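You operate a simulated robot arm through the tools that you are given. There is no shell and no other tool. Be economical: measure what you need, move in short steps, check, and stop when the job is done.

Carry out the task below with a simulated two-armed robot. There is one attempt and no reset: what you move stays moved.

TASK
Take the clip box from the top of the pouch bench and leave it on top of the brown box there. Put the bag labelled "mineral mix" from the top of the pouch bench on the top of the parts bench and the bag that says "dairy meal" on the top of the detector arch. Put two of the bearings from the top of the parts mat in the purple bin. Take the green cap from the top of the parts mat and leave it on the plate on the top of the pouch bench. Put the seal marked "57" from the top of the funnel bench on top of the white order card there and the seal labelled "26" on the bench before the spill. Put the yellow filter on the top of the funnel bench away on the shelf under the air board. Take the empty orange tub and put it on the top of the funnel bench. Open the cupboard door, fetch the mug and set it on the shelf in the sample bench cupboard, then shut the door. Put the blue tag on the top of the parts bench. Do these in any order. Set down upright: clip box, seal, yellow filter, mug.

Only the result counts: the job must be done as asked and must still hold three seconds after the hand-in. Knocking over, shifting, dropping, spilling or breaking anything else fails it. A push-on lid holds only when it is set on centred and level and pressed home; a screw cap is set on level and turned clockwise until tight.

THE ROBOT
Two 7-joint arms with three-finger grippers on one trunk, on a base that drives. Base frame: it is fixed to the floor where the robot stands at the start and does not move with it; the origin is under the middle of the robot, x ahead of it, y to its left, z up; the surface under the hand at the start is at about z = 80.4. Lengths are in cm, angles in degrees, forces in N, time in s.
The left shoulder is at the start at [7, 14.6, 98.7], the right one opposite. With the tool pointing down near the work surface each hand reaches from about 28 to 68 cm from the robot's upright axis, wherever it stands, measured 20 degrees to its own side. Places, roughly: bag [100, 0, 75]; bearing [50, -100, 75]; bench before the spill (16x42 cm) [-260, -840, 80]; blue tag [-225, -250, 75]; brown box [75, 50, 75]; cap [50, -100, 75]; clip box [75, 0, 75]; cupboard door [-230, -310, 40]; empty orange tub (12x8x8 cm) [-270, -720, 80]; mug (7x11x9 cm) [-230, -440, 90]; order card [-275, -850, 75]; plate [75, 0, 75]; purple bin (24x17x9 cm) [90, -110, 80]; seal [-250, -900, 75]; shelf in the sample bench cupboard [-260, -320, 40]; shelf under the air board (68x18 cm) [-258, 426, 104]; top of the detector arch (86x20 cm) [262, -376, 110]; top of the funnel bench [-270, -860, 80]; top of the parts bench [70, -130, 80]; yellow filter (6x6x9 cm) [-260, -800, 80]. Payload 2.2 kg a hand.
The tool frame of a hand sits at the grasp point between the pads (the TCP): z along the fingers, y along the line on which they close. The tips reach 2.8 cm beyond it. The gripper opens to 10.2 cm. The gripper's body begins 7.1 cm behind the TCP.
Orientation is that of the tool frame in the base frame, as a unit quaternion [x, y, z, w]. With the fingers straight down and closing along the base's y, the tool's x points along the base's -x, its y along +y and its z along -z.

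THE INTERFACE
- The arms move only by the tool nudge_tool. It takes "left_rows", "right_rows" or both (then of equal length, played together; a hand with none holds still); each is a list of rows, each an object (a shift or turn left out is 0, a gripper value left out holds the last) with "angular": the turn, a rotation vector about the tool's x, y, z in degrees, a list of three; "slide": the shift along the tool's x, y, z in cm, a list of three; "jaw": the closure in counts, from 0 (fully open) to 255 (shut). In form: [{"angular": [wx, wy, wz], "slide": [tx, ty, tz], "jaw": jaw}, ...]. A call has 1 to 12 rows; each row shifts and turns the commanded pose from where the row before left it, along the tool's axes as they then stand. Rows are played at 5 a second. More than 5 cm and 8.6 degrees between two rows, or a gripper value outside its range, and nothing of the call is played. A pose out of reach is approached as far as the arm can. The call stops where the force on the tool passes 40 N (or 10 N more than at its start, if that is more) or the arm is blocked; 0.2 s more then pass. Each finger halts on what it meets, pressing with about 27 N; the grip force reading is that of the motor and also rises with nothing between the fingers. The clock runs only during rows and for 0.2 s after the last one: add rows that do not move to give the fingers time. The reply holds the time, the measured pose of the TCP, the force on the tool along the base axes, the opening and the grip force, in the units named above and with some noise, with the torque about the TCP (base axes, N m) and any sound that the robot's microphone picked up.
- Cameras (640 x 400 px; columns grow to the right, rows downward): "scene" is now at [15.41, -1.53, 123.97]; the picture's right is [-0.16, -0.99, 0.00], its down [-0.35, 0.06, -0.94] and it looks along [0.92, -0.15, -0.35] (base axes); focal length 214 px, centre (320, 200). "left" rides on the left gripper at [7.2, 3.8, -8.6] in its tool frame; the picture's right is [-0.47, 0.89, 0.00], its down [-0.60, -0.32, -0.73] and it looks along [-0.65, -0.34, 0.68] (tool axes); focal length 256 px, centre (320, 200). "right" rides on the right gripper at [6.9, 4.4, -8.6] in its tool frame; the picture's right is [-0.53, 0.85, 0.00], its down [-0.58, -0.36, -0.73] and it looks along [-0.62, -0.39, 0.68] (tool axes); focal length 256 px, centre (320, 200). There is no depth. A picture from a camera that has moved, and an enlarged one, comes with that camera's place and axes in the base frame and with its lens. The place of the scene camera against the robot may be out by one fixed shift of up to 1.8 cm in any direction.
- grab_frame(camera): a new picture of that camera. It takes no simulated time.
- slide_trunk(by): slides the trunk up (or, below 0, down) by that many cm; the arms and the scene camera ride with it, the base frame stays. It gives what a move gives, with no picture.
- roll_base(legs): drives the robot by 1 to 6 legs, each [ahead, left, turn to the left] in cm, cm and degrees, along the robot's own axes; the way and the turn of a leg run together, so that a leg with both is an arc; at most 150 cm and 180 degrees a leg. The arms and the cameras ride along, it lands a little off, and it stops where it bumps. It gives what a move gives.
- head_to(pan, tilt): turns the head with the scene camera to pan (to the left, within 86 degrees either way) and tilt (down, from -29 to 69), counted from straight ahead of the robot. It gives what a move gives.
- enlarge(camera, box): a new picture of the part [left, top, right, bottom] of that camera's present view, enlarged. It takes no simulated time.
- sign_off(): hands the job in; it is judged then, once.

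Work in short steps. Places have to be worked out from the pictures, the camera data and where the tool is seen: move nearer, look again, correct. Check each grasp and each placing, and mend what went wrong. You have 588 turns and 370 pictures in all, those below and enlarged ones among them. Open the grippers and draw the arms clear of the work before you hand the job in, unless the task says otherwise.

The tools are called as a command line: name --argument value ..., lists and objects as JSON in quotes. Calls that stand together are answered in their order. nudge_tool: Moves the arms, as the interface text tells. Its arguments: {"type":"object","properties":{"left_rows":{"type":"array","items":{"type":"object","properties":{"angular":{"type":"array","items":{"type":"number"}},"slide":{"type":"array","items":{"type":"number"}},"jaw":{"type":"number"}}}},"right_rows":{"type":"array","items":{"type":"object","properties":{"angular":{"type":"array","items":{"type":"number"}},"slide":{"type":"array","items":{"type":"number"}},"jaw":{"type":"number"}}}}},"required":[]} The other tools are called the same way: slide_trunk (by) slides the trunk up or down; roll_base (legs) drives the base; head_to (pan, tilt) turns the head that bears the scene camera; grab_frame (camera) takes a picture; enlarge (camera, box) takes an enlarged picture of a part of a camera's view; sign_off () hands the job in.

At the start:

```text
clock: 0.0
left_tcp_pos: [42.46, 26.0, 114.26]
left_tool_rot: [-0.001, 1.0, -0.001, 0.002]
left_force: [-0.1, -0.8, -0.2]
left_ft_torque: [0.01, 0.02, -0.03]
left_gripper_width: 10.18
left_finger_force: 0.1
right_tcp_pos: [44.41, -17.66, 110.47]
right_tool_rot: [0.0, 1.0, -0.001, 0.0]
right_force: [0.3, -0.2, 0.3]
right_ft_torque: [-0.03, 0.01, 0.0]
right_gripper_width: 10.17
right_finger_force: 0.0
trunk travel left (down, up): [-52.5, 41.5]
robot x, y, heading: [0.22, 0.08, -0.1]
head pan, tilt: [-9.0, 20.6]
```

scene: 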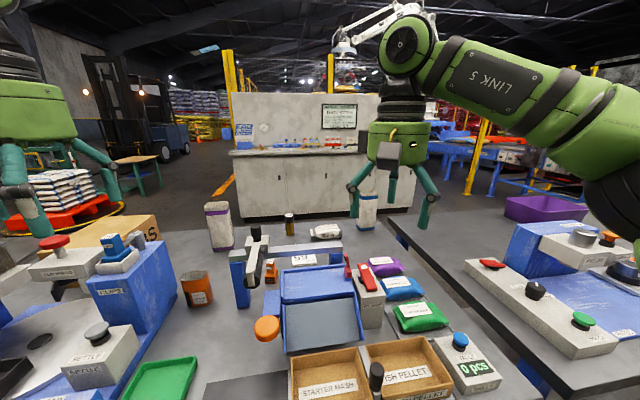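
right: 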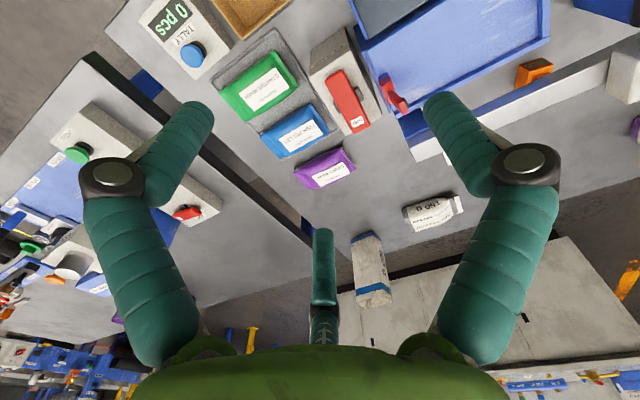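
left: 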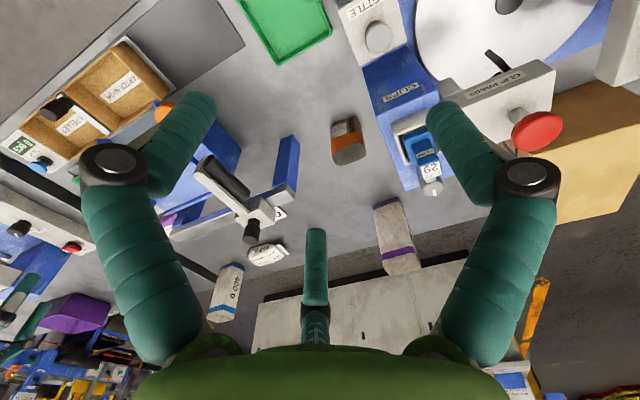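

I start with a survey: enlarging the view of the pouch bench to identify bags, the clip box, and the brown box.

enlarge --camera "scene" --box '[320, 200, 520, 400]'

enlarge --camera "scene" --box '[0, 190, 240, 400]'

enlarge --camera "right" --box '[200, 0, 480, 240]'

enlarge --camera "left" --box '[320, 0, 640, 220]'

```text
2.00 times, centred on (420, 300) of scene
camera zoom: at [15.41, -1.53, 123.97], right [-0.16, -0.99, 0.0], down [-0.35, 0.06, -0.94], along [0.92, -0.15, -0.35], focal length 429 px, centre (120, 0)
```

zoom: 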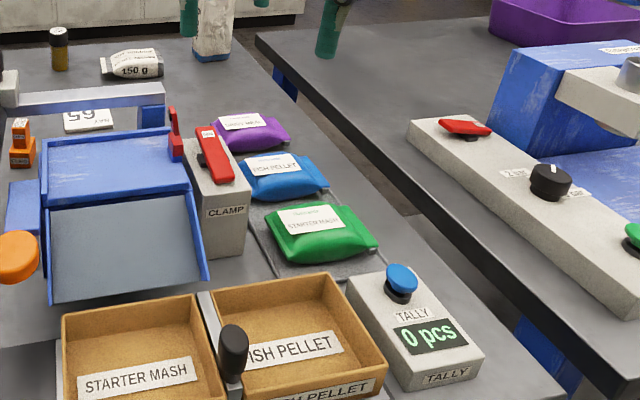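

```text
1.90 times, centred on (120, 295) of scene
camera zoom: at [15.41, -1.53, 123.97], right [-0.16, -0.99, 0.0], down [-0.35, 0.06, -0.94], along [0.92, -0.15, -0.35], focal length 408 px, centre (701, 19)
```

zoom: 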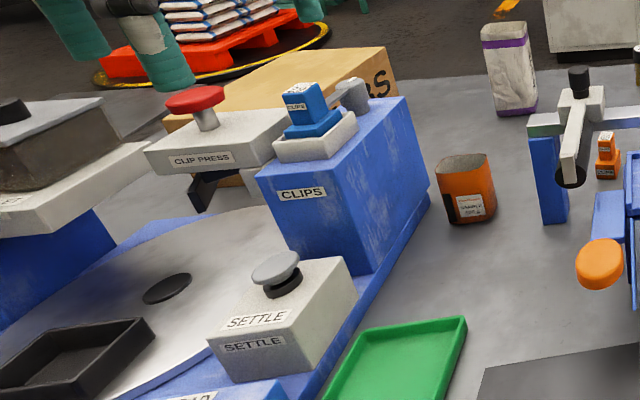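

```text
1.67 times, centred on (340, 120) of right
camera zoom: at [37.49, -13.27, 119.1], right [0.53, 0.85, 0.0], down [0.58, -0.36, 0.73], along [0.62, -0.39, -0.68], focal length 427 px, centre (287, 333)
```

zoom: 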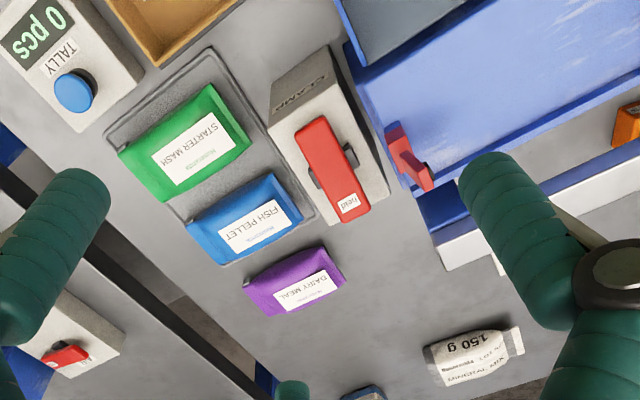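

```text
1.82 times, centred on (480, 110) of left
camera zoom: at [35.14, 29.91, 122.69], right [0.46, 0.89, 0.0], down [0.6, -0.32, 0.73], along [0.65, -0.34, -0.68], focal length 465 px, centre (29, 364)
```

zoom: 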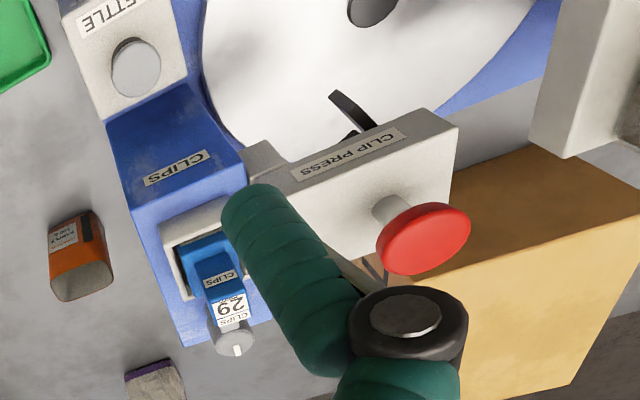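

Dairy meal is the purple bag and mineral mix is the white 150 g bag. I need to learn what is the "clip box", so I enlarge more.

enlarge --camera "scene" --box '[160, 250, 240, 320]'

enlarge --camera "scene" --box '[80, 210, 160, 300]'

enlarge --camera "scene" --box '[250, 200, 350, 290]'

head_to --pan -50 --tilt 25

```text
5.71 times, centred on (200, 285) of scene
camera zoom: at [15.41, -1.53, 123.97], right [-0.16, -0.99, 0.0], down [-0.35, 0.06, -0.94], along [0.92, -0.15, -0.35], focal length 1226 px, centre (1006, -286)
```

zoom: 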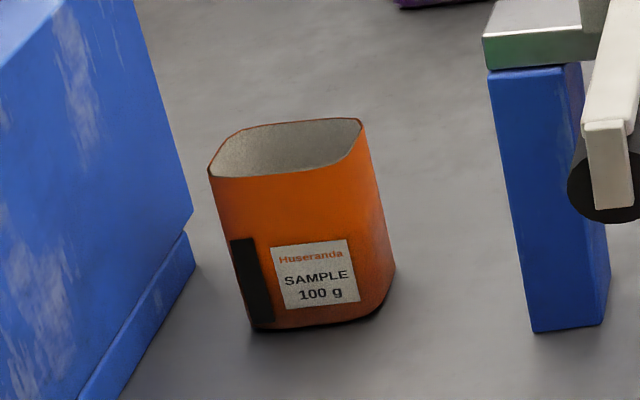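

```text
4.44 times, centred on (120, 255) of scene
camera zoom: at [15.41, -1.53, 123.97], right [-0.16, -0.99, 0.0], down [-0.35, 0.06, -0.94], along [0.92, -0.15, -0.35], focal length 953 px, centre (1209, -44)
```

zoom: 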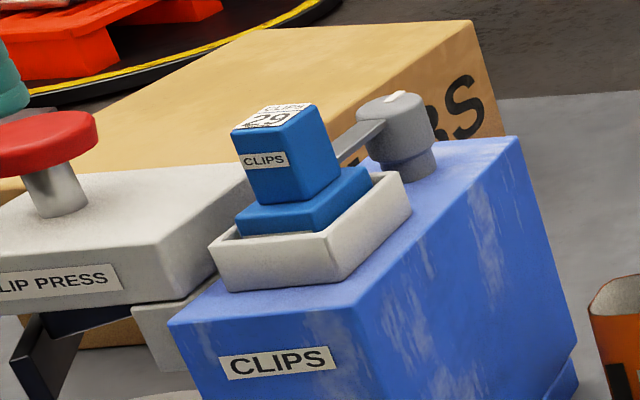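

```text
4.44 times, centred on (300, 245) of scene
camera zoom: at [15.41, -1.53, 123.97], right [-0.16, -0.99, 0.0], down [-0.35, 0.06, -0.94], along [0.92, -0.15, -0.35], focal length 953 px, centre (409, 0)
```

zoom: 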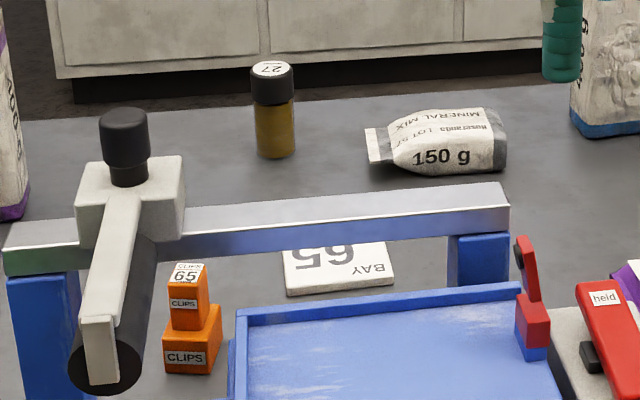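

```text
clock: 1.1
left_tcp_pos: [42.51, 25.99, 114.19]
left_tool_rot: [0.0, 1.0, -0.001, 0.001]
left_force: [0.5, -0.2, 0.1]
left_ft_torque: [0.01, -0.02, -0.02]
left_gripper_width: 10.2
left_finger_force: 0.0
right_tcp_pos: [44.41, -17.72, 110.39]
right_tool_rot: [0.001, 1.0, 0.0, 0.0]
right_force: [-0.6, -0.1, -0.3]
right_ft_torque: [-0.01, 0.01, 0.01]
right_gripper_width: 10.23
right_finger_force: 0.1
trunk travel left (down, up): [-52.5, 41.5]
robot x, y, heading: [-0.13, 0.03, -0.1]
head pan, tilt: [-50.0, 25.0]
```

The orange clip box "65" stands directly on the bench near (65,-2), matching the hint. Now look to the right at the parts bench and mat.

grab_frame --camera "scene"

head_to --pan -86 --tilt 25

grab_frame --camera "scene"

head_to --pan 60 --tilt 20

grab_frame --camera "scene"

```text
359 pictures are left
camera scene: at [12.15, -7.13, 123.26], right [-0.77, -0.64, 0.0], down [-0.27, 0.32, -0.91], along [0.58, -0.69, -0.42], focal length 214 px, centre (320, 200)
```

scene: 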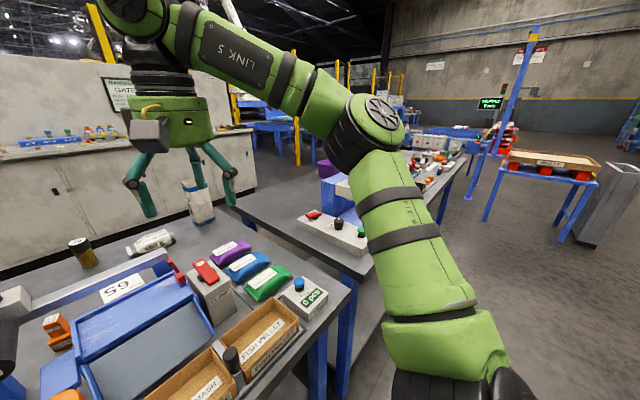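

```text
clock: 2.1
left_tcp_pos: [42.49, 26.04, 114.16]
left_tool_rot: [0.0, 1.0, 0.0, 0.002]
left_force: [-0.7, -0.5, 0.4]
left_ft_torque: [-0.01, -0.02, -0.06]
left_gripper_width: 10.19
left_finger_force: 0.1
right_tcp_pos: [44.38, -17.56, 110.49]
right_tool_rot: [0.0, 1.0, 0.001, 0.0]
right_force: [0.4, 0.3, 1.8]
right_ft_torque: [-0.02, 0.04, -0.01]
right_gripper_width: 10.2
right_finger_force: 0.0
trunk travel left (down, up): [-52.5, 41.5]
robot x, y, heading: [0.02, 0.22, -0.2]
head pan, tilt: [-85.9, 25.0]
```

```text
358 pictures are left
camera scene: at [6.88, -9.27, 123.26], right [-1.0, -0.07, 0.0], down [-0.03, 0.42, -0.91], along [0.06, -0.9, -0.42], focal length 214 px, centre (320, 200)
```

scene: 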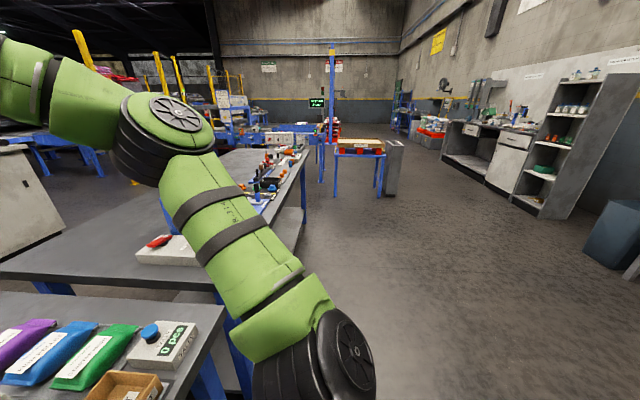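

```text
clock: 4.4
left_tcp_pos: [42.38, 26.11, 114.19]
left_tool_rot: [0.0, 1.0, -0.001, 0.003]
left_force: [0.1, 0.2, -0.2]
left_ft_torque: [0.0, 0.03, -0.01]
left_gripper_width: 10.21
left_finger_force: 0.1
right_tcp_pos: [44.31, -17.67, 110.38]
right_tool_rot: [0.001, 1.0, 0.0, 0.001]
right_force: [0.0, -1.2, -0.5]
right_ft_torque: [0.01, 0.01, 0.01]
right_gripper_width: 10.19
right_finger_force: 0.1
trunk travel left (down, up): [-52.5, 41.5]
robot x, y, heading: [-0.07, -0.09, 0.0]
head pan, tilt: [60.0, 20.0]
```

```text
357 pictures are left
camera scene: at [10.88, 7.98, 124.07], right [0.87, -0.5, 0.0], down [-0.17, -0.3, -0.94], along [0.47, 0.81, -0.34], focal length 214 px, centre (320, 200)
```

scene: 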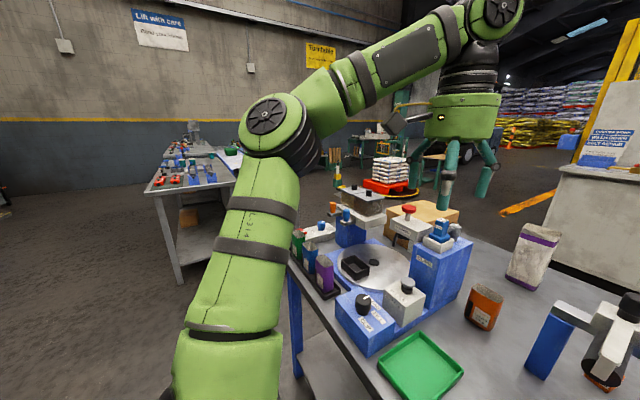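

The layout is clear: bench front edge at x≈31. I check the space in front of the base and look down at the bench.

head_to --pan 0 --tilt 60

grab_frame --camera "scene"

```text
clock: 5.7
left_tcp_pos: [42.48, 26.12, 114.05]
left_tool_rot: [-0.001, 1.0, -0.001, 0.001]
left_force: [1.0, -0.3, -0.3]
left_ft_torque: [0.02, -0.01, -0.02]
left_gripper_width: 10.19
left_finger_force: 0.0
right_tcp_pos: [44.36, -17.57, 110.4]
right_tool_rot: [0.001, 1.0, 0.0, 0.0]
right_force: [-0.3, -0.1, -1.0]
right_ft_torque: [0.0, 0.02, -0.02]
right_gripper_width: 10.22
right_finger_force: 0.0
trunk travel left (down, up): [-52.5, 41.5]
robot x, y, heading: [0.11, 0.15, -0.0]
head pan, tilt: [0.0, 60.0]
```

```text
356 pictures are left
camera scene: at [12.89, -0.07, 118.26], right [0.0, -1.0, 0.0], down [-0.87, 0.0, -0.5], along [0.5, 0.0, -0.87], focal length 214 px, centre (320, 200)
```

scene: 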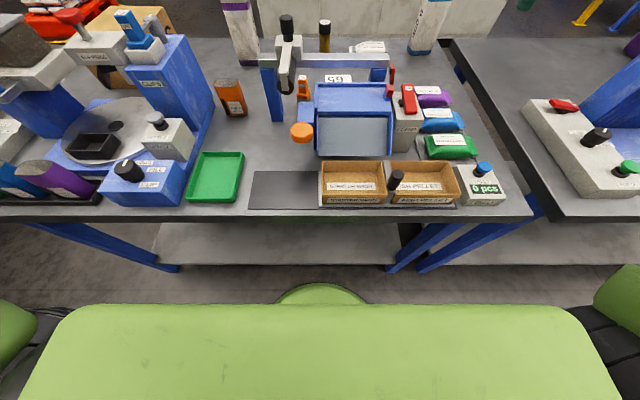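

The bench runs x≈31–100; farther items need reaching from behind. First I do the parts mat from the front: raise the trunk a bit and drive right.

slide_trunk --by 15

roll_base --legs '[[0, -85, 0]]'

head_to --pan 0 --tilt 50

grab_frame --camera "scene"

```text
clock: 7.5
left_tcp_pos: [42.48, 26.13, 129.08]
left_tool_rot: [-0.001, 1.0, -0.001, 0.002]
left_force: [0.4, 0.2, 0.4]
left_ft_torque: [-0.01, -0.01, 0.02]
left_gripper_width: 10.2
left_finger_force: 0.0
right_tcp_pos: [44.34, -17.49, 125.49]
right_tool_rot: [0.0, 1.0, 0.0, 0.0]
right_force: [0.3, -0.5, -0.8]
right_ft_torque: [0.0, 0.02, -0.03]
right_gripper_width: 10.19
right_finger_force: 0.1
trunk travel left (down, up): [-67.5, 26.5]
robot x, y, heading: [0.41, 0.21, 0.0]
head pan, tilt: [0.0, 60.0]
```

```text
clock: 12.0
left_tcp_pos: [42.5, -58.92, 129.19]
left_tool_rot: [0.0, 1.0, -0.001, 0.002]
left_force: [-1.7, 0.3, 0.0]
left_ft_torque: [-0.01, -0.01, 0.01]
left_gripper_width: 10.21
left_finger_force: 0.0
right_tcp_pos: [44.07, -102.53, 125.43]
right_tool_rot: [0.002, 1.0, 0.0, -0.001]
right_force: [-0.8, 0.2, -0.3]
right_ft_torque: [-0.03, 0.0, 0.0]
right_gripper_width: 10.21
right_finger_force: 0.1
trunk travel left (down, up): [-67.5, 26.5]
robot x, y, heading: [-0.09, -84.83, -0.3]
head pan, tilt: [0.0, 60.0]
```

```text
clock: 12.7
left_tcp_pos: [42.35, -59.01, 129.15]
left_tool_rot: [0.001, 1.0, -0.001, 0.002]
left_force: [-0.2, -0.2, -1.1]
left_ft_torque: [0.0, -0.03, 0.03]
left_gripper_width: 10.21
left_finger_force: 0.1
right_tcp_pos: [44.1, -102.72, 125.58]
right_tool_rot: [0.001, 1.0, 0.0, 0.0]
right_force: [0.1, 0.3, -0.1]
right_ft_torque: [0.02, -0.01, 0.02]
right_gripper_width: 10.19
right_finger_force: 0.0
trunk travel left (down, up): [-67.5, 26.5]
robot x, y, heading: [-0.03, -84.67, -0.0]
head pan, tilt: [0.0, 50.0]
```

```text
355 pictures are left
camera scene: at [13.74, -85.05, 134.51], right [0.0, -1.0, 0.0], down [-0.77, 0.0, -0.64], along [0.64, 0.0, -0.77], focal length 214 px, centre (320, 200)
```

scene: 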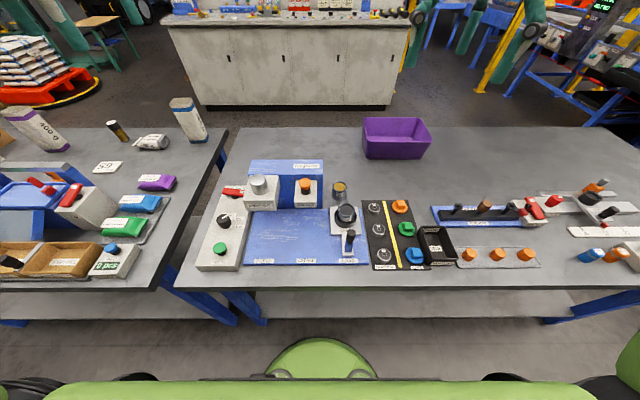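

The parts mat (black) with three bearings and the orange/green/blue caps is clear, with the purple bin behind. I zoom in.

enlarge --camera "scene" --box '[320, 170, 480, 280]'

grab_frame --camera "right"

```text
3.64 times, centred on (400, 225) of scene
camera zoom: at [13.74, -85.05, 134.51], right [0.0, -1.0, 0.0], down [-0.77, 0.0, -0.64], along [0.64, 0.0, -0.77], focal length 780 px, centre (29, 109)
```

zoom: 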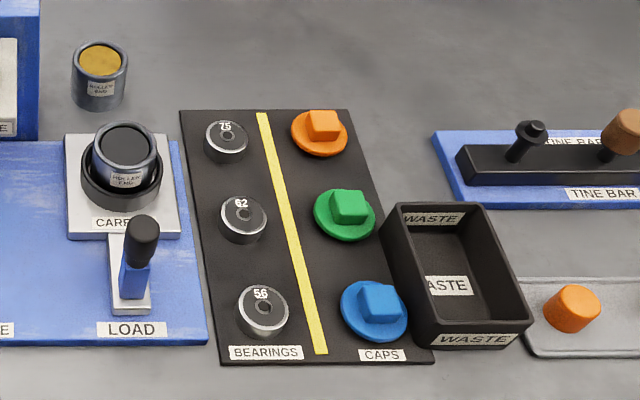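

```text
353 pictures are left
camera right: at [37.25, -98.34, 134.1], right [0.54, 0.84, 0.0], down [0.57, -0.37, 0.73], along [0.62, -0.39, -0.68], focal length 256 px, centre (320, 200)
```

right: 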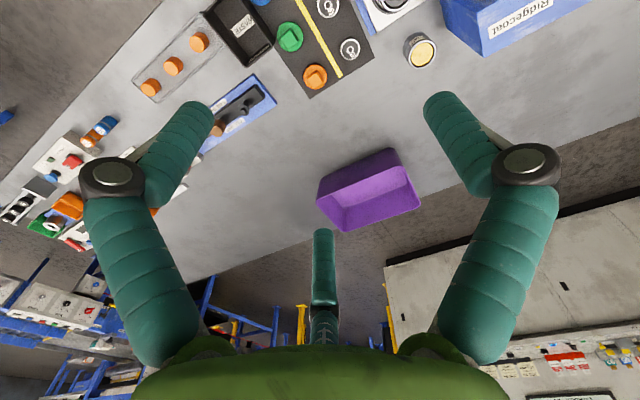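

Bearing "62" is about (46.3,-101.7). I bring the right hand above it with a partially closed gripper and look again.

nudge_tool --right_rows '[{"slide": [-2.2, 1, 2], "jaw": 105}, {"slide": [0, 0, 5]}, {"slide": [0, 0, 5]}, {"slide": [0, 0, 5]}, {"slide": [0, 0, 5]}, {"slide": [0, 0, 5]}, {"slide": [0, 0, 5]}, {}]'

grab_frame --camera "right"

enlarge --camera "scene" --box '[320, 150, 480, 260]'

```text
clock: 14.5
left_tcp_pos: [42.32, -58.9, 129.17]
left_tool_rot: [0.002, 1.0, 0.0, 0.001]
left_force: [-1.0, -0.2, 0.5]
left_ft_torque: [0.0, -0.01, 0.02]
left_gripper_width: 10.21
left_finger_force: 0.1
right_tcp_pos: [46.03, -101.68, 93.48]
right_tool_rot: [0.002, 1.0, 0.0, 0.001]
right_force: [-0.5, 0.7, -0.6]
right_ft_torque: [0.01, 0.02, 0.01]
right_gripper_width: 6.02
right_finger_force: 0.2
trunk travel left (down, up): [-67.5, 26.5]
robot x, y, heading: [-0.13, -84.95, -0.2]
head pan, tilt: [0.0, 50.0]
```

```text
352 pictures are left
camera right: at [39.2, -97.29, 102.0], right [0.54, 0.84, 0.0], down [0.57, -0.37, 0.73], along [0.62, -0.39, -0.68], focal length 256 px, centre (320, 200)
```

right: 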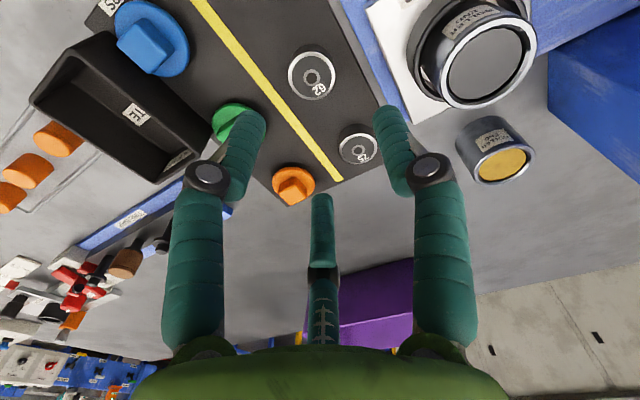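

```text
3.64 times, centred on (400, 205) of scene
camera zoom: at [13.69, -85.01, 134.52], right [0.0, -1.0, 0.0], down [-0.77, 0.0, -0.64], along [0.64, 0.0, -0.77], focal length 780 px, centre (29, 182)
```

zoom: 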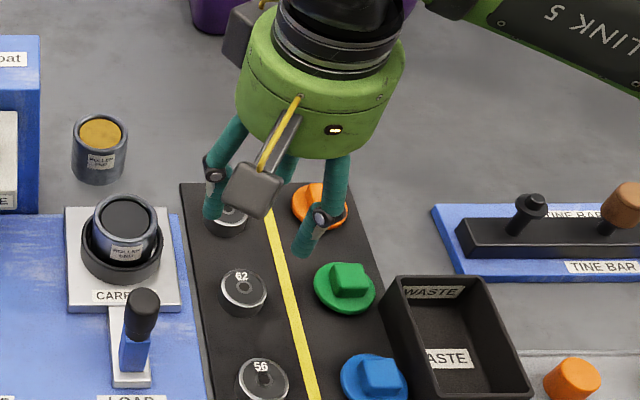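

From the hand camera bearing "62" is at about (45.4,-101.7); I descend and close on it.

nudge_tool --right_rows '[{"slide": [0.6, 0, 4.5]}, {"slide": [0, 0, 3]}, {"slide": [0, 0, 2]}, {}, {"jaw": 255}, {}, {}]'

grab_frame --camera "right"

enlarge --camera "scene" --box '[320, 150, 480, 260]'

```text
clock: 16.1
left_tcp_pos: [42.49, -58.97, 129.18]
left_tool_rot: [0.001, 1.0, -0.001, 0.002]
left_force: [-0.1, -0.3, 0.6]
left_ft_torque: [0.01, -0.02, 0.0]
left_gripper_width: 10.19
left_finger_force: 0.1
right_tcp_pos: [45.62, -101.74, 83.87]
right_tool_rot: [0.002, 1.0, 0.0, 0.0]
right_force: [-0.7, -1.4, 1.1]
right_ft_torque: [0.0, -0.02, -0.02]
right_gripper_width: 3.42
right_finger_force: 27.3
trunk travel left (down, up): [-67.5, 26.5]
robot x, y, heading: [0.01, -84.82, -0.3]
head pan, tilt: [0.0, 50.0]
```

```text
350 pictures are left
camera right: at [38.77, -97.31, 92.58], right [0.54, 0.84, 0.0], down [0.58, -0.37, 0.73], along [0.62, -0.39, -0.68], focal length 256 px, centre (320, 200)
```

right: 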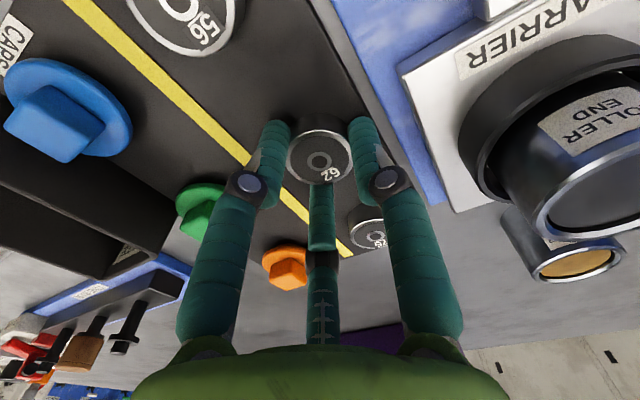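

```text
3.64 times, centred on (400, 205) of scene
camera zoom: at [13.74, -85.03, 134.51], right [0.0, -1.0, 0.0], down [-0.77, 0.0, -0.64], along [0.64, 0.0, -0.77], focal length 780 px, centre (29, 182)
```

zoom: 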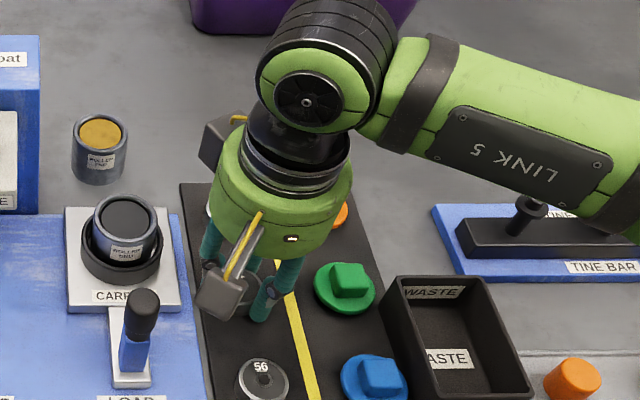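

Grasped at 3.42 cm. I lift it and reach towards the bin, tilting the tool forward to extend reach.

nudge_tool --right_rows '[{"slide": [0, 0, -5]}, {"slide": [0, 0, -5]}, {"slide": [0, 0, -5]}, {"slide": [0, 0, -4]}, {"slide": [-4, -2, 0]}, {"slide": [-4, -2, 0]}, {"slide": [-4, -2, 0]}, {"slide": [-4, -2, 0]}, {"slide": [-3, -2, 0]}]'

nudge_tool --right_rows '[{"angular": [0, -8, 0]}, {"angular": [0, -8, 0]}, {"angular": [0, -8, 0]}, {"angular": [0, -8, 0]}, {"angular": [0, -8, 0]}, {}]'

grab_frame --camera "scene"

grab_frame --camera "right"

```text
clock: 18.1
left_tcp_pos: [42.41, -58.77, 129.04]
left_tool_rot: [0.002, 1.0, -0.001, 0.0]
left_force: [-0.1, -0.5, 0.3]
left_ft_torque: [-0.01, -0.04, 0.03]
left_gripper_width: 10.2
left_finger_force: 0.1
right_tcp_pos: [63.62, -110.91, 103.14]
right_tool_rot: [0.0, 1.0, 0.0, 0.003]
right_force: [0.3, -0.4, 0.1]
right_ft_torque: [-0.01, -0.04, 0.0]
right_gripper_width: 3.44
right_finger_force: 26.8
right hand out of reach, approached as far as the arm can: row 9
trunk travel left (down, up): [-67.5, 26.5]
robot x, y, heading: [-0.22, -84.81, -0.2]
head pan, tilt: [0.0, 50.0]
```

```text
clock: 19.5
left_tcp_pos: [42.46, -58.94, 129.16]
left_tool_rot: [0.001, 1.0, -0.001, 0.002]
left_force: [0.2, 0.6, 0.3]
left_ft_torque: [-0.01, 0.02, -0.01]
left_gripper_width: 10.2
left_finger_force: 0.1
right_tcp_pos: [63.62, -111.04, 102.93]
right_tool_rot: [0.002, 0.939, -0.001, 0.343]
right_force: [0.3, -0.1, -0.3]
right_ft_torque: [-0.02, 0.04, 0.01]
right_gripper_width: 3.42
right_finger_force: 26.7
trunk travel left (down, up): [-67.5, 26.5]
robot x, y, heading: [-0.39, -84.95, -0.2]
head pan, tilt: [0.0, 50.0]
```

```text
348 pictures are left
camera scene: at [13.79, -85.0, 134.51], right [0.0, -1.0, 0.0], down [-0.77, 0.0, -0.64], along [0.64, 0.0, -0.77], focal length 214 px, centre (320, 200)
```

scene: 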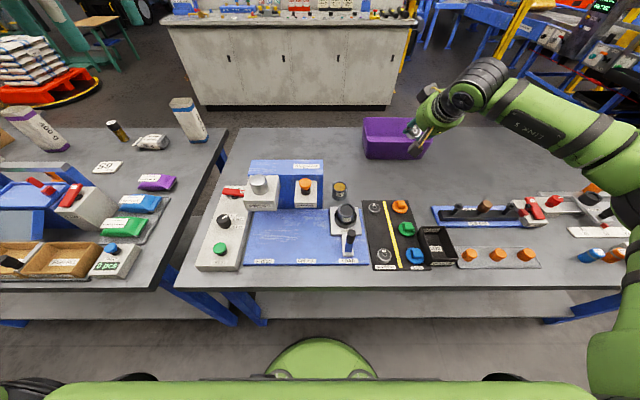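

```text
347 pictures are left
camera right: at [52.78, -106.73, 105.1], right [0.41, 0.84, 0.34], down [-0.03, -0.36, 0.93], along [0.91, -0.39, -0.12], focal length 256 px, centre (320, 200)
```

right: 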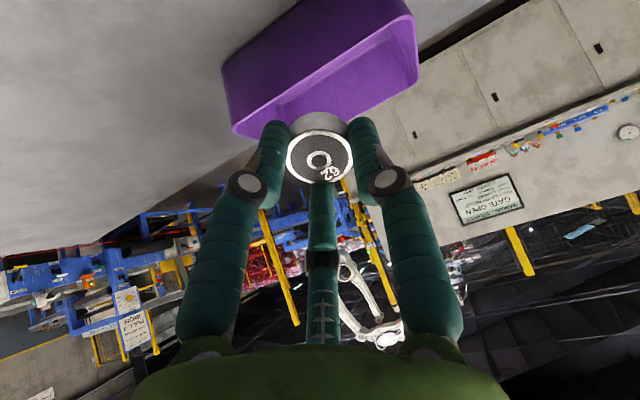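

Forward tilt worked; the bin now lies ahead. I push on in base +x to find how far the arm gets.

nudge_tool --right_rows '[{"slide": [-3.06, 0, 2.57]}, {"slide": [-3.06, 0, 2.57]}, {"slide": [-3.06, -1, 2.57]}, {"slide": [-3.06, -1, 2.57]}, {}]'

grab_frame --camera "scene"

grab_frame --camera "right"

```text
clock: 20.7
left_tcp_pos: [42.24, -59.15, 129.26]
left_tool_rot: [0.001, 1.0, 0.0, 0.001]
left_force: [0.1, -0.1, -0.1]
left_ft_torque: [0.05, -0.05, 0.03]
left_gripper_width: 10.2
left_finger_force: 0.0
right_tcp_pos: [77.59, -113.03, 103.04]
right_tool_rot: [0.001, 0.94, 0.001, 0.342]
right_force: [-0.9, 0.5, -0.8]
right_ft_torque: [0.02, 0.01, 0.02]
right_gripper_width: 3.46
right_finger_force: 26.6
right hand out of reach, approached as far as the arm can: row 4
trunk travel left (down, up): [-67.5, 26.5]
robot x, y, heading: [-0.3, -84.9, 0.0]
head pan, tilt: [0.0, 50.0]
```

```text
346 pictures are left
camera scene: at [13.65, -85.21, 134.53], right [0.0, -1.0, 0.0], down [-0.77, 0.0, -0.64], along [0.64, 0.0, -0.77], focal length 214 px, centre (320, 200)
```

scene: 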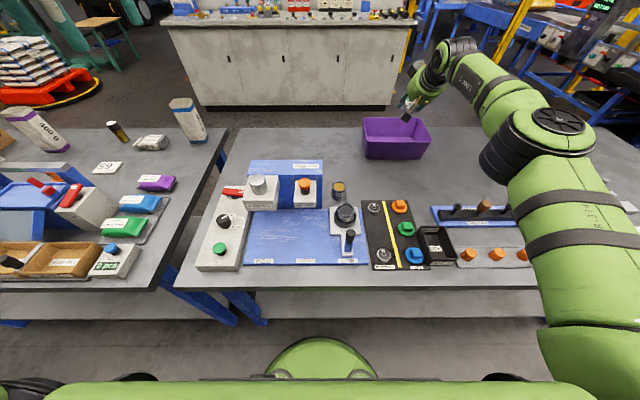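

```text
345 pictures are left
camera right: at [66.84, -108.72, 105.17], right [0.41, 0.84, 0.34], down [-0.03, -0.37, 0.93], along [0.91, -0.39, -0.13], focal length 256 px, centre (320, 200)
```

right: 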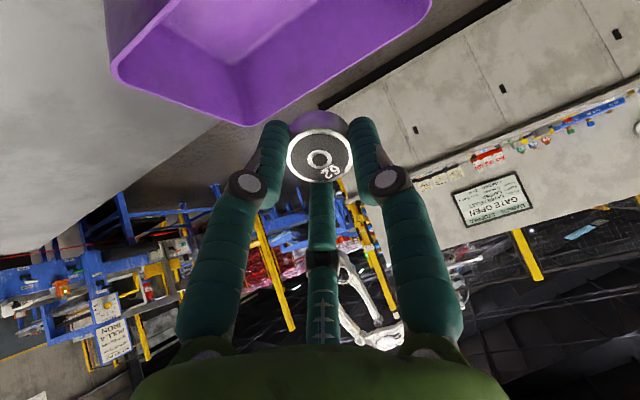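

Bin rim spans x≈77.5–92.5, y≈-102…-126. I tilt further and extend to x≈84, still above the rim.

nudge_tool --right_rows '[{"angular": [0, -8, 0]}, {"angular": [0, -8, 0]}, {"angular": [0, -4, 0]}, {"slide": [-1.5, 0, 2.6]}, {"slide": [-1.75, 0, 3]}, {}]'

```text
clock: 22.1
left_tcp_pos: [42.22, -59.2, 129.24]
left_tool_rot: [0.002, 1.0, 0.002, 0.002]
left_force: [0.1, -0.5, -0.9]
left_ft_torque: [0.02, -0.04, -0.02]
left_gripper_width: 10.22
left_finger_force: 0.1
right_tcp_pos: [82.94, -113.26, 102.89]
right_tool_rot: [0.003, 0.865, -0.001, 0.501]
right_force: [-0.5, 0.2, -0.5]
right_ft_torque: [0.04, 0.03, 0.02]
right_gripper_width: 3.42
right_finger_force: 26.6
right hand out of reach, approached as far as the arm can: row 5
trunk travel left (down, up): [-67.5, 26.5]
robot x, y, heading: [-0.19, -84.94, 0.0]
head pan, tilt: [0.0, 50.0]
```

Above the bin. I lower the trunk 13 cm to bring the bearing close to the bin, and check.

slide_trunk --by -13

grab_frame --camera "scene"

grab_frame --camera "right"

```text
clock: 23.7
left_tcp_pos: [42.41, -58.92, 116.27]
left_tool_rot: [0.001, 1.0, -0.001, 0.001]
left_force: [0.8, -0.2, 0.1]
left_ft_torque: [0.0, -0.02, -0.03]
left_gripper_width: 10.18
left_finger_force: 0.0
right_tcp_pos: [82.94, -112.95, 90.17]
right_tool_rot: [0.002, 0.865, -0.002, 0.503]
right_force: [1.9, -1.0, 7.1]
right_ft_torque: [-0.16, 0.41, 0.09]
right_gripper_width: 3.43
right_finger_force: 27.0
trunk travel left (down, up): [-54.5, 39.5]
robot x, y, heading: [-0.18, -84.7, -0.1]
head pan, tilt: [0.0, 50.0]
```

```text
344 pictures are left
camera scene: at [13.65, -84.99, 121.54], right [0.0, -1.0, 0.0], down [-0.77, 0.0, -0.64], along [0.64, 0.0, -0.77], focal length 214 px, centre (320, 200)
```

scene: 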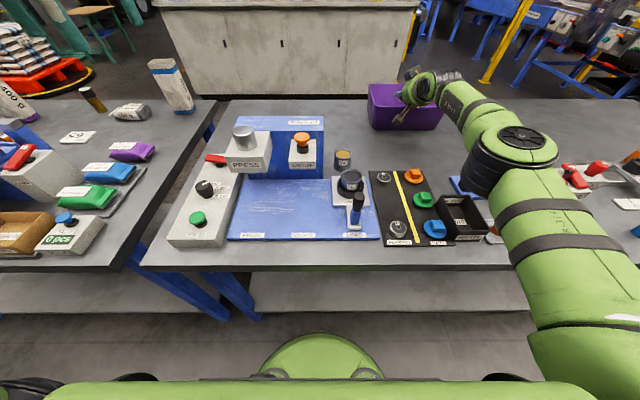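

```text
343 pictures are left
camera right: at [72.14, -108.63, 88.41], right [0.27, 0.84, 0.46], down [-0.35, -0.36, 0.86], along [0.9, -0.4, 0.2], focal length 256 px, centre (320, 200)
```

right: 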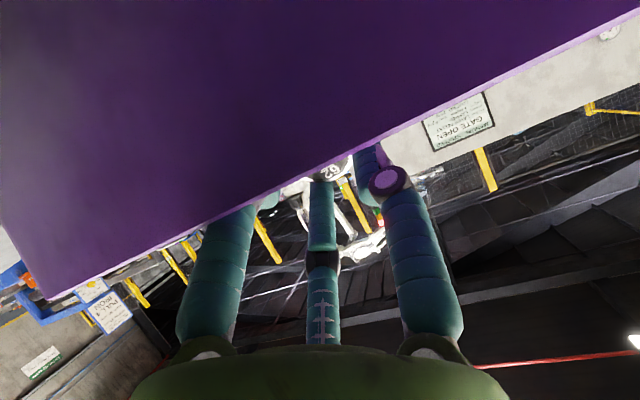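

The hand is touching the rim slightly (7 N). I raise 2 cm to relieve, then release the bearing.

slide_trunk --by 2

nudge_tool --right_rows '[{"jaw": 130}, {}, {}, {}]'

slide_trunk --by 14

grab_frame --camera "right"

enlarge --camera "scene" --box '[340, 90, 460, 180]'

```text
clock: 24.3
left_tcp_pos: [42.42, -58.97, 118.14]
left_tool_rot: [0.001, 1.0, 0.0, 0.001]
left_force: [-0.9, -0.4, -0.1]
left_ft_torque: [0.02, 0.02, 0.0]
left_gripper_width: 10.2
left_finger_force: 0.1
right_tcp_pos: [83.07, -112.97, 91.79]
right_tool_rot: [0.002, 0.866, -0.001, 0.5]
right_force: [-0.4, -0.1, -1.2]
right_ft_torque: [0.01, 0.0, -0.02]
right_gripper_width: 3.42
right_finger_force: 26.7
trunk travel left (down, up): [-56.5, 37.5]
robot x, y, heading: [-0.53, -84.58, -0.3]
head pan, tilt: [0.0, 50.0]
```

```text
clock: 25.3
left_tcp_pos: [42.41, -59.03, 118.13]
left_tool_rot: [0.001, 1.0, -0.001, 0.002]
left_force: [0.2, 0.6, 0.4]
left_ft_torque: [0.02, 0.0, 0.02]
left_gripper_width: 10.16
left_finger_force: 0.1
right_tcp_pos: [83.15, -112.97, 91.82]
right_tool_rot: [0.002, 0.866, -0.002, 0.501]
right_force: [-0.8, 0.5, -0.9]
right_ft_torque: [0.03, 0.03, 0.01]
right_gripper_width: 5.02
right_finger_force: 0.0
trunk travel left (down, up): [-56.5, 37.5]
robot x, y, heading: [-0.44, -84.76, -0.1]
head pan, tilt: [0.0, 50.0]
```

```text
clock: 27.0
left_tcp_pos: [42.46, -59.03, 132.18]
left_tool_rot: [0.001, 1.0, 0.0, 0.001]
left_force: [-0.1, -0.7, 0.4]
left_ft_torque: [0.02, 0.0, -0.01]
left_gripper_width: 10.2
left_finger_force: 0.1
right_tcp_pos: [82.96, -113.07, 105.83]
right_tool_rot: [0.002, 0.865, -0.001, 0.501]
right_force: [0.3, 0.3, -0.4]
right_ft_torque: [0.0, -0.01, 0.01]
right_gripper_width: 4.99
right_finger_force: 0.0
trunk travel left (down, up): [-70.5, 23.5]
robot x, y, heading: [-0.36, -84.89, 0.2]
head pan, tilt: [0.0, 50.0]
```

```text
342 pictures are left
camera right: at [72.17, -108.64, 104.16], right [0.27, 0.84, 0.46], down [-0.35, -0.36, 0.86], along [0.9, -0.4, 0.2], focal length 256 px, centre (320, 200)
```

right: 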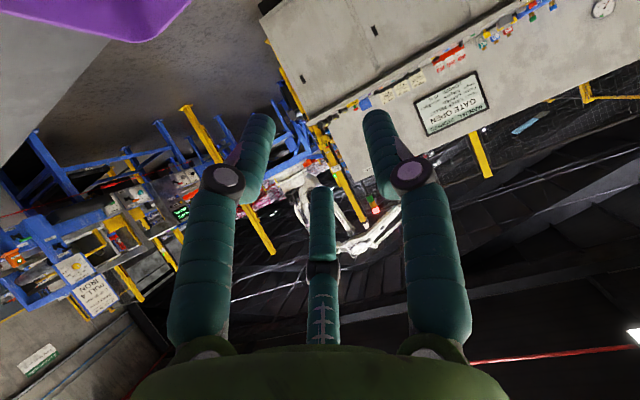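

```text
4.44 times, centred on (400, 135) of scene
camera zoom: at [13.76, -85.02, 137.51], right [0.0, -1.0, 0.0], down [-0.77, 0.0, -0.64], along [0.64, 0.0, -0.77], focal length 953 px, centre (-36, 489)
```

zoom: 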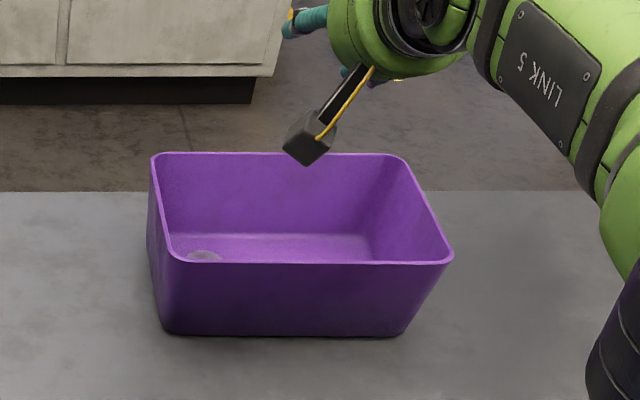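

Bearing 62 is in the bin. Now back: retract, untilt, and move over bearing "75" at (53.0,-101.8).

nudge_tool --right_rows '[{"slide": [2.5, 0, -4.33]}, {"slide": [2.5, 0, -4.33]}, {"slide": [2.5, 0, -4.33]}, {"slide": [2.5, 0, -4.33]}, {"angular": [0, 7.5, 0]}, {"angular": [0, 7.5, 0]}, {"angular": [0, 7.5, 0]}, {"angular": [0, 7.5, 0]}, {"angular": [0, 7.5, 0]}, {"angular": [0, 7.5, 0]}, {"angular": [0, 7.5, 0]}, {"angular": [0, 7.5, 0]}]'

nudge_tool --right_rows '[{"slide": [3.3, 3.7, 0], "jaw": 105}, {"slide": [3.3, 3.7, 0]}, {"slide": [3.3, 3.7, 0]}, {"slide": [0, 0, 4]}, {"slide": [0, 0, 4]}, {}]'

grab_frame --camera "right"

```text
clock: 29.6
left_tcp_pos: [42.46, -58.69, 132.05]
left_tool_rot: [0.001, 1.0, -0.002, 0.001]
left_force: [0.3, 0.4, -0.3]
left_ft_torque: [-0.05, 0.01, -0.01]
left_gripper_width: 10.2
left_finger_force: 0.0
right_tcp_pos: [63.02, -112.67, 105.9]
right_tool_rot: [0.001, 1.0, 0.0, 0.0]
right_force: [-0.4, -0.8, 0.2]
right_ft_torque: [-0.02, 0.0, 0.02]
right_gripper_width: 4.98
right_finger_force: 0.0
trunk travel left (down, up): [-70.5, 23.5]
robot x, y, heading: [0.08, -84.54, -0.4]
head pan, tilt: [0.0, 50.0]
```

```text
clock: 31.0
left_tcp_pos: [42.21, -58.86, 132.19]
left_tool_rot: [0.001, 1.0, -0.002, 0.002]
left_force: [-0.3, 0.7, -0.7]
left_ft_torque: [0.02, -0.03, -0.01]
left_gripper_width: 10.2
left_finger_force: 0.1
right_tcp_pos: [52.93, -101.56, 97.89]
right_tool_rot: [0.002, 1.0, -0.001, 0.0]
right_force: [0.2, 0.7, -0.3]
right_ft_torque: [-0.03, -0.03, 0.02]
right_gripper_width: 5.99
right_finger_force: 0.0
trunk travel left (down, up): [-70.5, 23.5]
robot x, y, heading: [-0.21, -84.72, -0.2]
head pan, tilt: [0.0, 50.0]
```

```text
340 pictures are left
camera right: at [46.04, -97.24, 106.42], right [0.54, 0.84, 0.0], down [0.57, -0.37, 0.73], along [0.62, -0.39, -0.68], focal length 256 px, centre (320, 200)
```

right: 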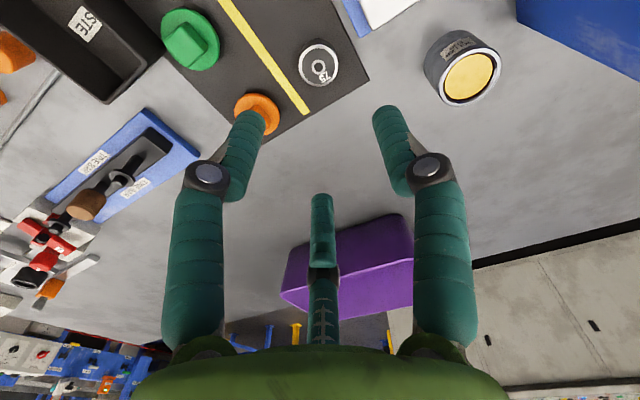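

Confirmed at (53.0,-101.7). I descend and grasp.

nudge_tool --right_rows '[{"slide": [0, -0.1, 5]}, {"slide": [0, 0, 4]}, {"slide": [0, 0, 3]}, {"slide": [0, 0, 1.9]}, {}, {"jaw": 255}, {}, {}, {"slide": [0, 0, -5]}, {"slide": [0, 0, -5]}, {"slide": [0, 0, -5]}, {"slide": [0, 0, -5]}]'

nudge_tool --right_rows '[{"slide": [-3.3, -3.7, 0]}, {"slide": [-3.3, -3.7, 0]}, {"slide": [-3.3, -3.7, 0]}, {"angular": [0, -7.5, 0]}, {"angular": [0, -7.5, 0]}, {"angular": [0, -7.5, 0]}, {"angular": [0, -7.5, 0]}, {"angular": [0, -7.5, 0]}, {"angular": [0, -7.5, 0]}, {"angular": [0, -7.5, 0]}, {"angular": [0, -7.5, 0]}]'

nudge_tool --right_rows '[{"slide": [-2.5, 0, 4.33]}, {"slide": [-2.5, 0, 4.33]}, {"slide": [-2.5, 0, 4.33]}, {"slide": [-2.5, 0, 4.33]}, {}, {}]'

```text
clock: 33.6
left_tcp_pos: [42.31, -59.0, 132.17]
left_tool_rot: [0.001, 1.0, -0.001, 0.003]
left_force: [-0.7, 0.1, 0.2]
left_ft_torque: [0.0, -0.03, -0.02]
left_gripper_width: 10.2
left_finger_force: 0.0
right_tcp_pos: [53.34, -102.02, 104.04]
right_tool_rot: [0.003, 1.0, -0.001, 0.001]
right_force: [0.0, 0.1, -0.1]
right_ft_torque: [-0.04, -0.01, 0.0]
right_gripper_width: 3.46
right_finger_force: 26.4
trunk travel left (down, up): [-70.5, 23.5]
robot x, y, heading: [0.3, -84.8, -0.2]
head pan, tilt: [0.0, 50.0]
```

```text
clock: 36.0
left_tcp_pos: [42.37, -58.94, 132.2]
left_tool_rot: [0.001, 1.0, 0.001, 0.002]
left_force: [0.0, -0.1, -1.0]
left_ft_torque: [0.03, 0.02, 0.01]
left_gripper_width: 10.21
left_finger_force: 0.1
right_tcp_pos: [62.97, -112.93, 103.91]
right_tool_rot: [0.002, 0.865, 0.0, 0.502]
right_force: [-0.8, -0.7, -0.2]
right_ft_torque: [0.01, 0.03, 0.02]
right_gripper_width: 3.45
right_finger_force: 26.9
trunk travel left (down, up): [-70.5, 23.5]
robot x, y, heading: [-0.46, -84.9, -0.0]
head pan, tilt: [0.0, 50.0]
```

```text
clock: 37.4
left_tcp_pos: [42.35, -59.11, 132.12]
left_tool_rot: [0.001, 1.0, 0.0, 0.002]
left_force: [-0.2, -0.7, 0.4]
left_ft_torque: [0.03, -0.01, 0.01]
left_gripper_width: 10.23
left_finger_force: 0.0
right_tcp_pos: [82.78, -113.06, 103.93]
right_tool_rot: [0.003, 0.865, -0.002, 0.501]
right_force: [0.8, 0.6, -0.2]
right_ft_torque: [0.02, 0.03, -0.02]
right_gripper_width: 3.42
right_finger_force: 26.8
trunk travel left (down, up): [-70.5, 23.5]
robot x, y, heading: [-0.15, -84.99, -0.3]
head pan, tilt: [0.0, 50.0]
```

At the bin again; I lower 12 cm, release, raise.

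slide_trunk --by -12

nudge_tool --right_rows '[{"jaw": 130}, {}, {}, {}]'

slide_trunk --by 14

nudge_tool --right_rows '[{"slide": [2.5, 0, -4.33]}, {"slide": [2.5, 0, -4.33]}, {"slide": [2.5, 0, -4.33]}, {"slide": [2.5, 0, -4.33]}, {"angular": [0, 7.5, 0]}, {"angular": [0, 7.5, 0]}, {"angular": [0, 7.5, 0]}, {"angular": [0, 7.5, 0]}, {"angular": [0, 7.5, 0]}, {"angular": [0, 7.5, 0]}, {"angular": [0, 7.5, 0]}, {"angular": [0, 7.5, 0]}]'

enlarge --camera "scene" --box '[340, 90, 460, 180]'

```text
clock: 38.9
left_tcp_pos: [42.43, -59.08, 120.23]
left_tool_rot: [0.002, 1.0, -0.001, 0.002]
left_force: [0.6, -0.5, -0.5]
left_ft_torque: [-0.02, -0.01, 0.0]
left_gripper_width: 10.2
left_finger_force: 0.1
right_tcp_pos: [82.85, -113.04, 91.84]
right_tool_rot: [0.002, 0.866, -0.001, 0.501]
right_force: [0.5, -0.1, -0.6]
right_ft_torque: [0.0, 0.01, -0.01]
right_gripper_width: 3.4
right_finger_force: 27.2
trunk travel left (down, up): [-58.5, 35.5]
robot x, y, heading: [-0.46, -84.59, -0.2]
head pan, tilt: [0.0, 50.0]
```

```text
clock: 39.9
left_tcp_pos: [42.49, -58.93, 120.21]
left_tool_rot: [0.0, 1.0, -0.001, 0.002]
left_force: [-0.1, 0.2, 0.1]
left_ft_torque: [0.0, -0.02, 0.02]
left_gripper_width: 10.19
left_finger_force: 0.1
right_tcp_pos: [82.9, -113.07, 91.85]
right_tool_rot: [0.002, 0.866, -0.001, 0.501]
right_force: [0.2, 0.8, 0.5]
right_ft_torque: [-0.03, -0.01, -0.02]
right_gripper_width: 5.0
right_finger_force: 0.1
trunk travel left (down, up): [-58.5, 35.5]
robot x, y, heading: [-0.49, -85.07, -0.1]
head pan, tilt: [0.0, 50.0]
```

```text
clock: 41.6
left_tcp_pos: [42.42, -58.95, 134.31]
left_tool_rot: [0.001, 1.0, -0.001, 0.001]
left_force: [-0.4, -0.9, 0.1]
left_ft_torque: [-0.02, -0.03, 0.01]
left_gripper_width: 10.18
left_finger_force: 0.0
right_tcp_pos: [82.85, -113.03, 105.84]
right_tool_rot: [0.002, 0.865, -0.001, 0.501]
right_force: [0.2, 0.4, -0.1]
right_ft_torque: [-0.03, 0.0, 0.03]
right_gripper_width: 4.98
right_finger_force: 0.1
trunk travel left (down, up): [-72.5, 21.5]
robot x, y, heading: [0.02, -84.71, -0.2]
head pan, tilt: [0.0, 50.0]
```

```text
clock: 44.2
left_tcp_pos: [42.5, -58.81, 134.09]
left_tool_rot: [0.0, 1.0, -0.001, 0.002]
left_force: [-0.7, 0.8, -0.3]
left_ft_torque: [0.0, -0.02, 0.0]
left_gripper_width: 10.17
left_finger_force: 0.1
right_tcp_pos: [63.03, -112.77, 105.77]
right_tool_rot: [0.001, 1.0, -0.001, 0.0]
right_force: [0.4, 1.0, 0.2]
right_ft_torque: [0.02, -0.03, 0.01]
right_gripper_width: 5.0
right_finger_force: 0.0
trunk travel left (down, up): [-72.5, 21.5]
robot x, y, heading: [-0.03, -84.97, -0.4]
head pan, tilt: [0.0, 50.0]
```

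```text
4.44 times, centred on (400, 135) of scene
camera zoom: at [13.84, -84.83, 139.5], right [0.0, -1.0, 0.0], down [-0.77, 0.0, -0.64], along [0.64, 0.0, -0.77], focal length 953 px, centre (-36, 489)
```

zoom: 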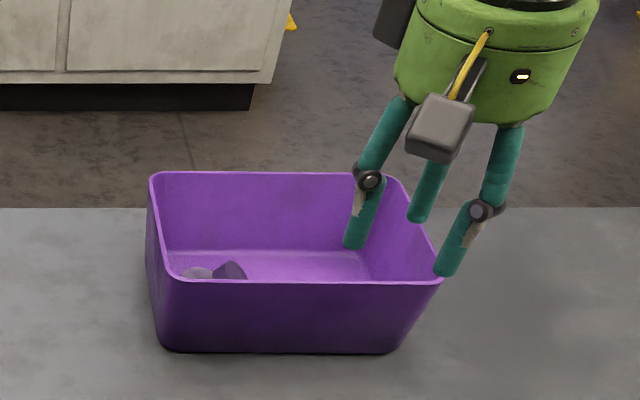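

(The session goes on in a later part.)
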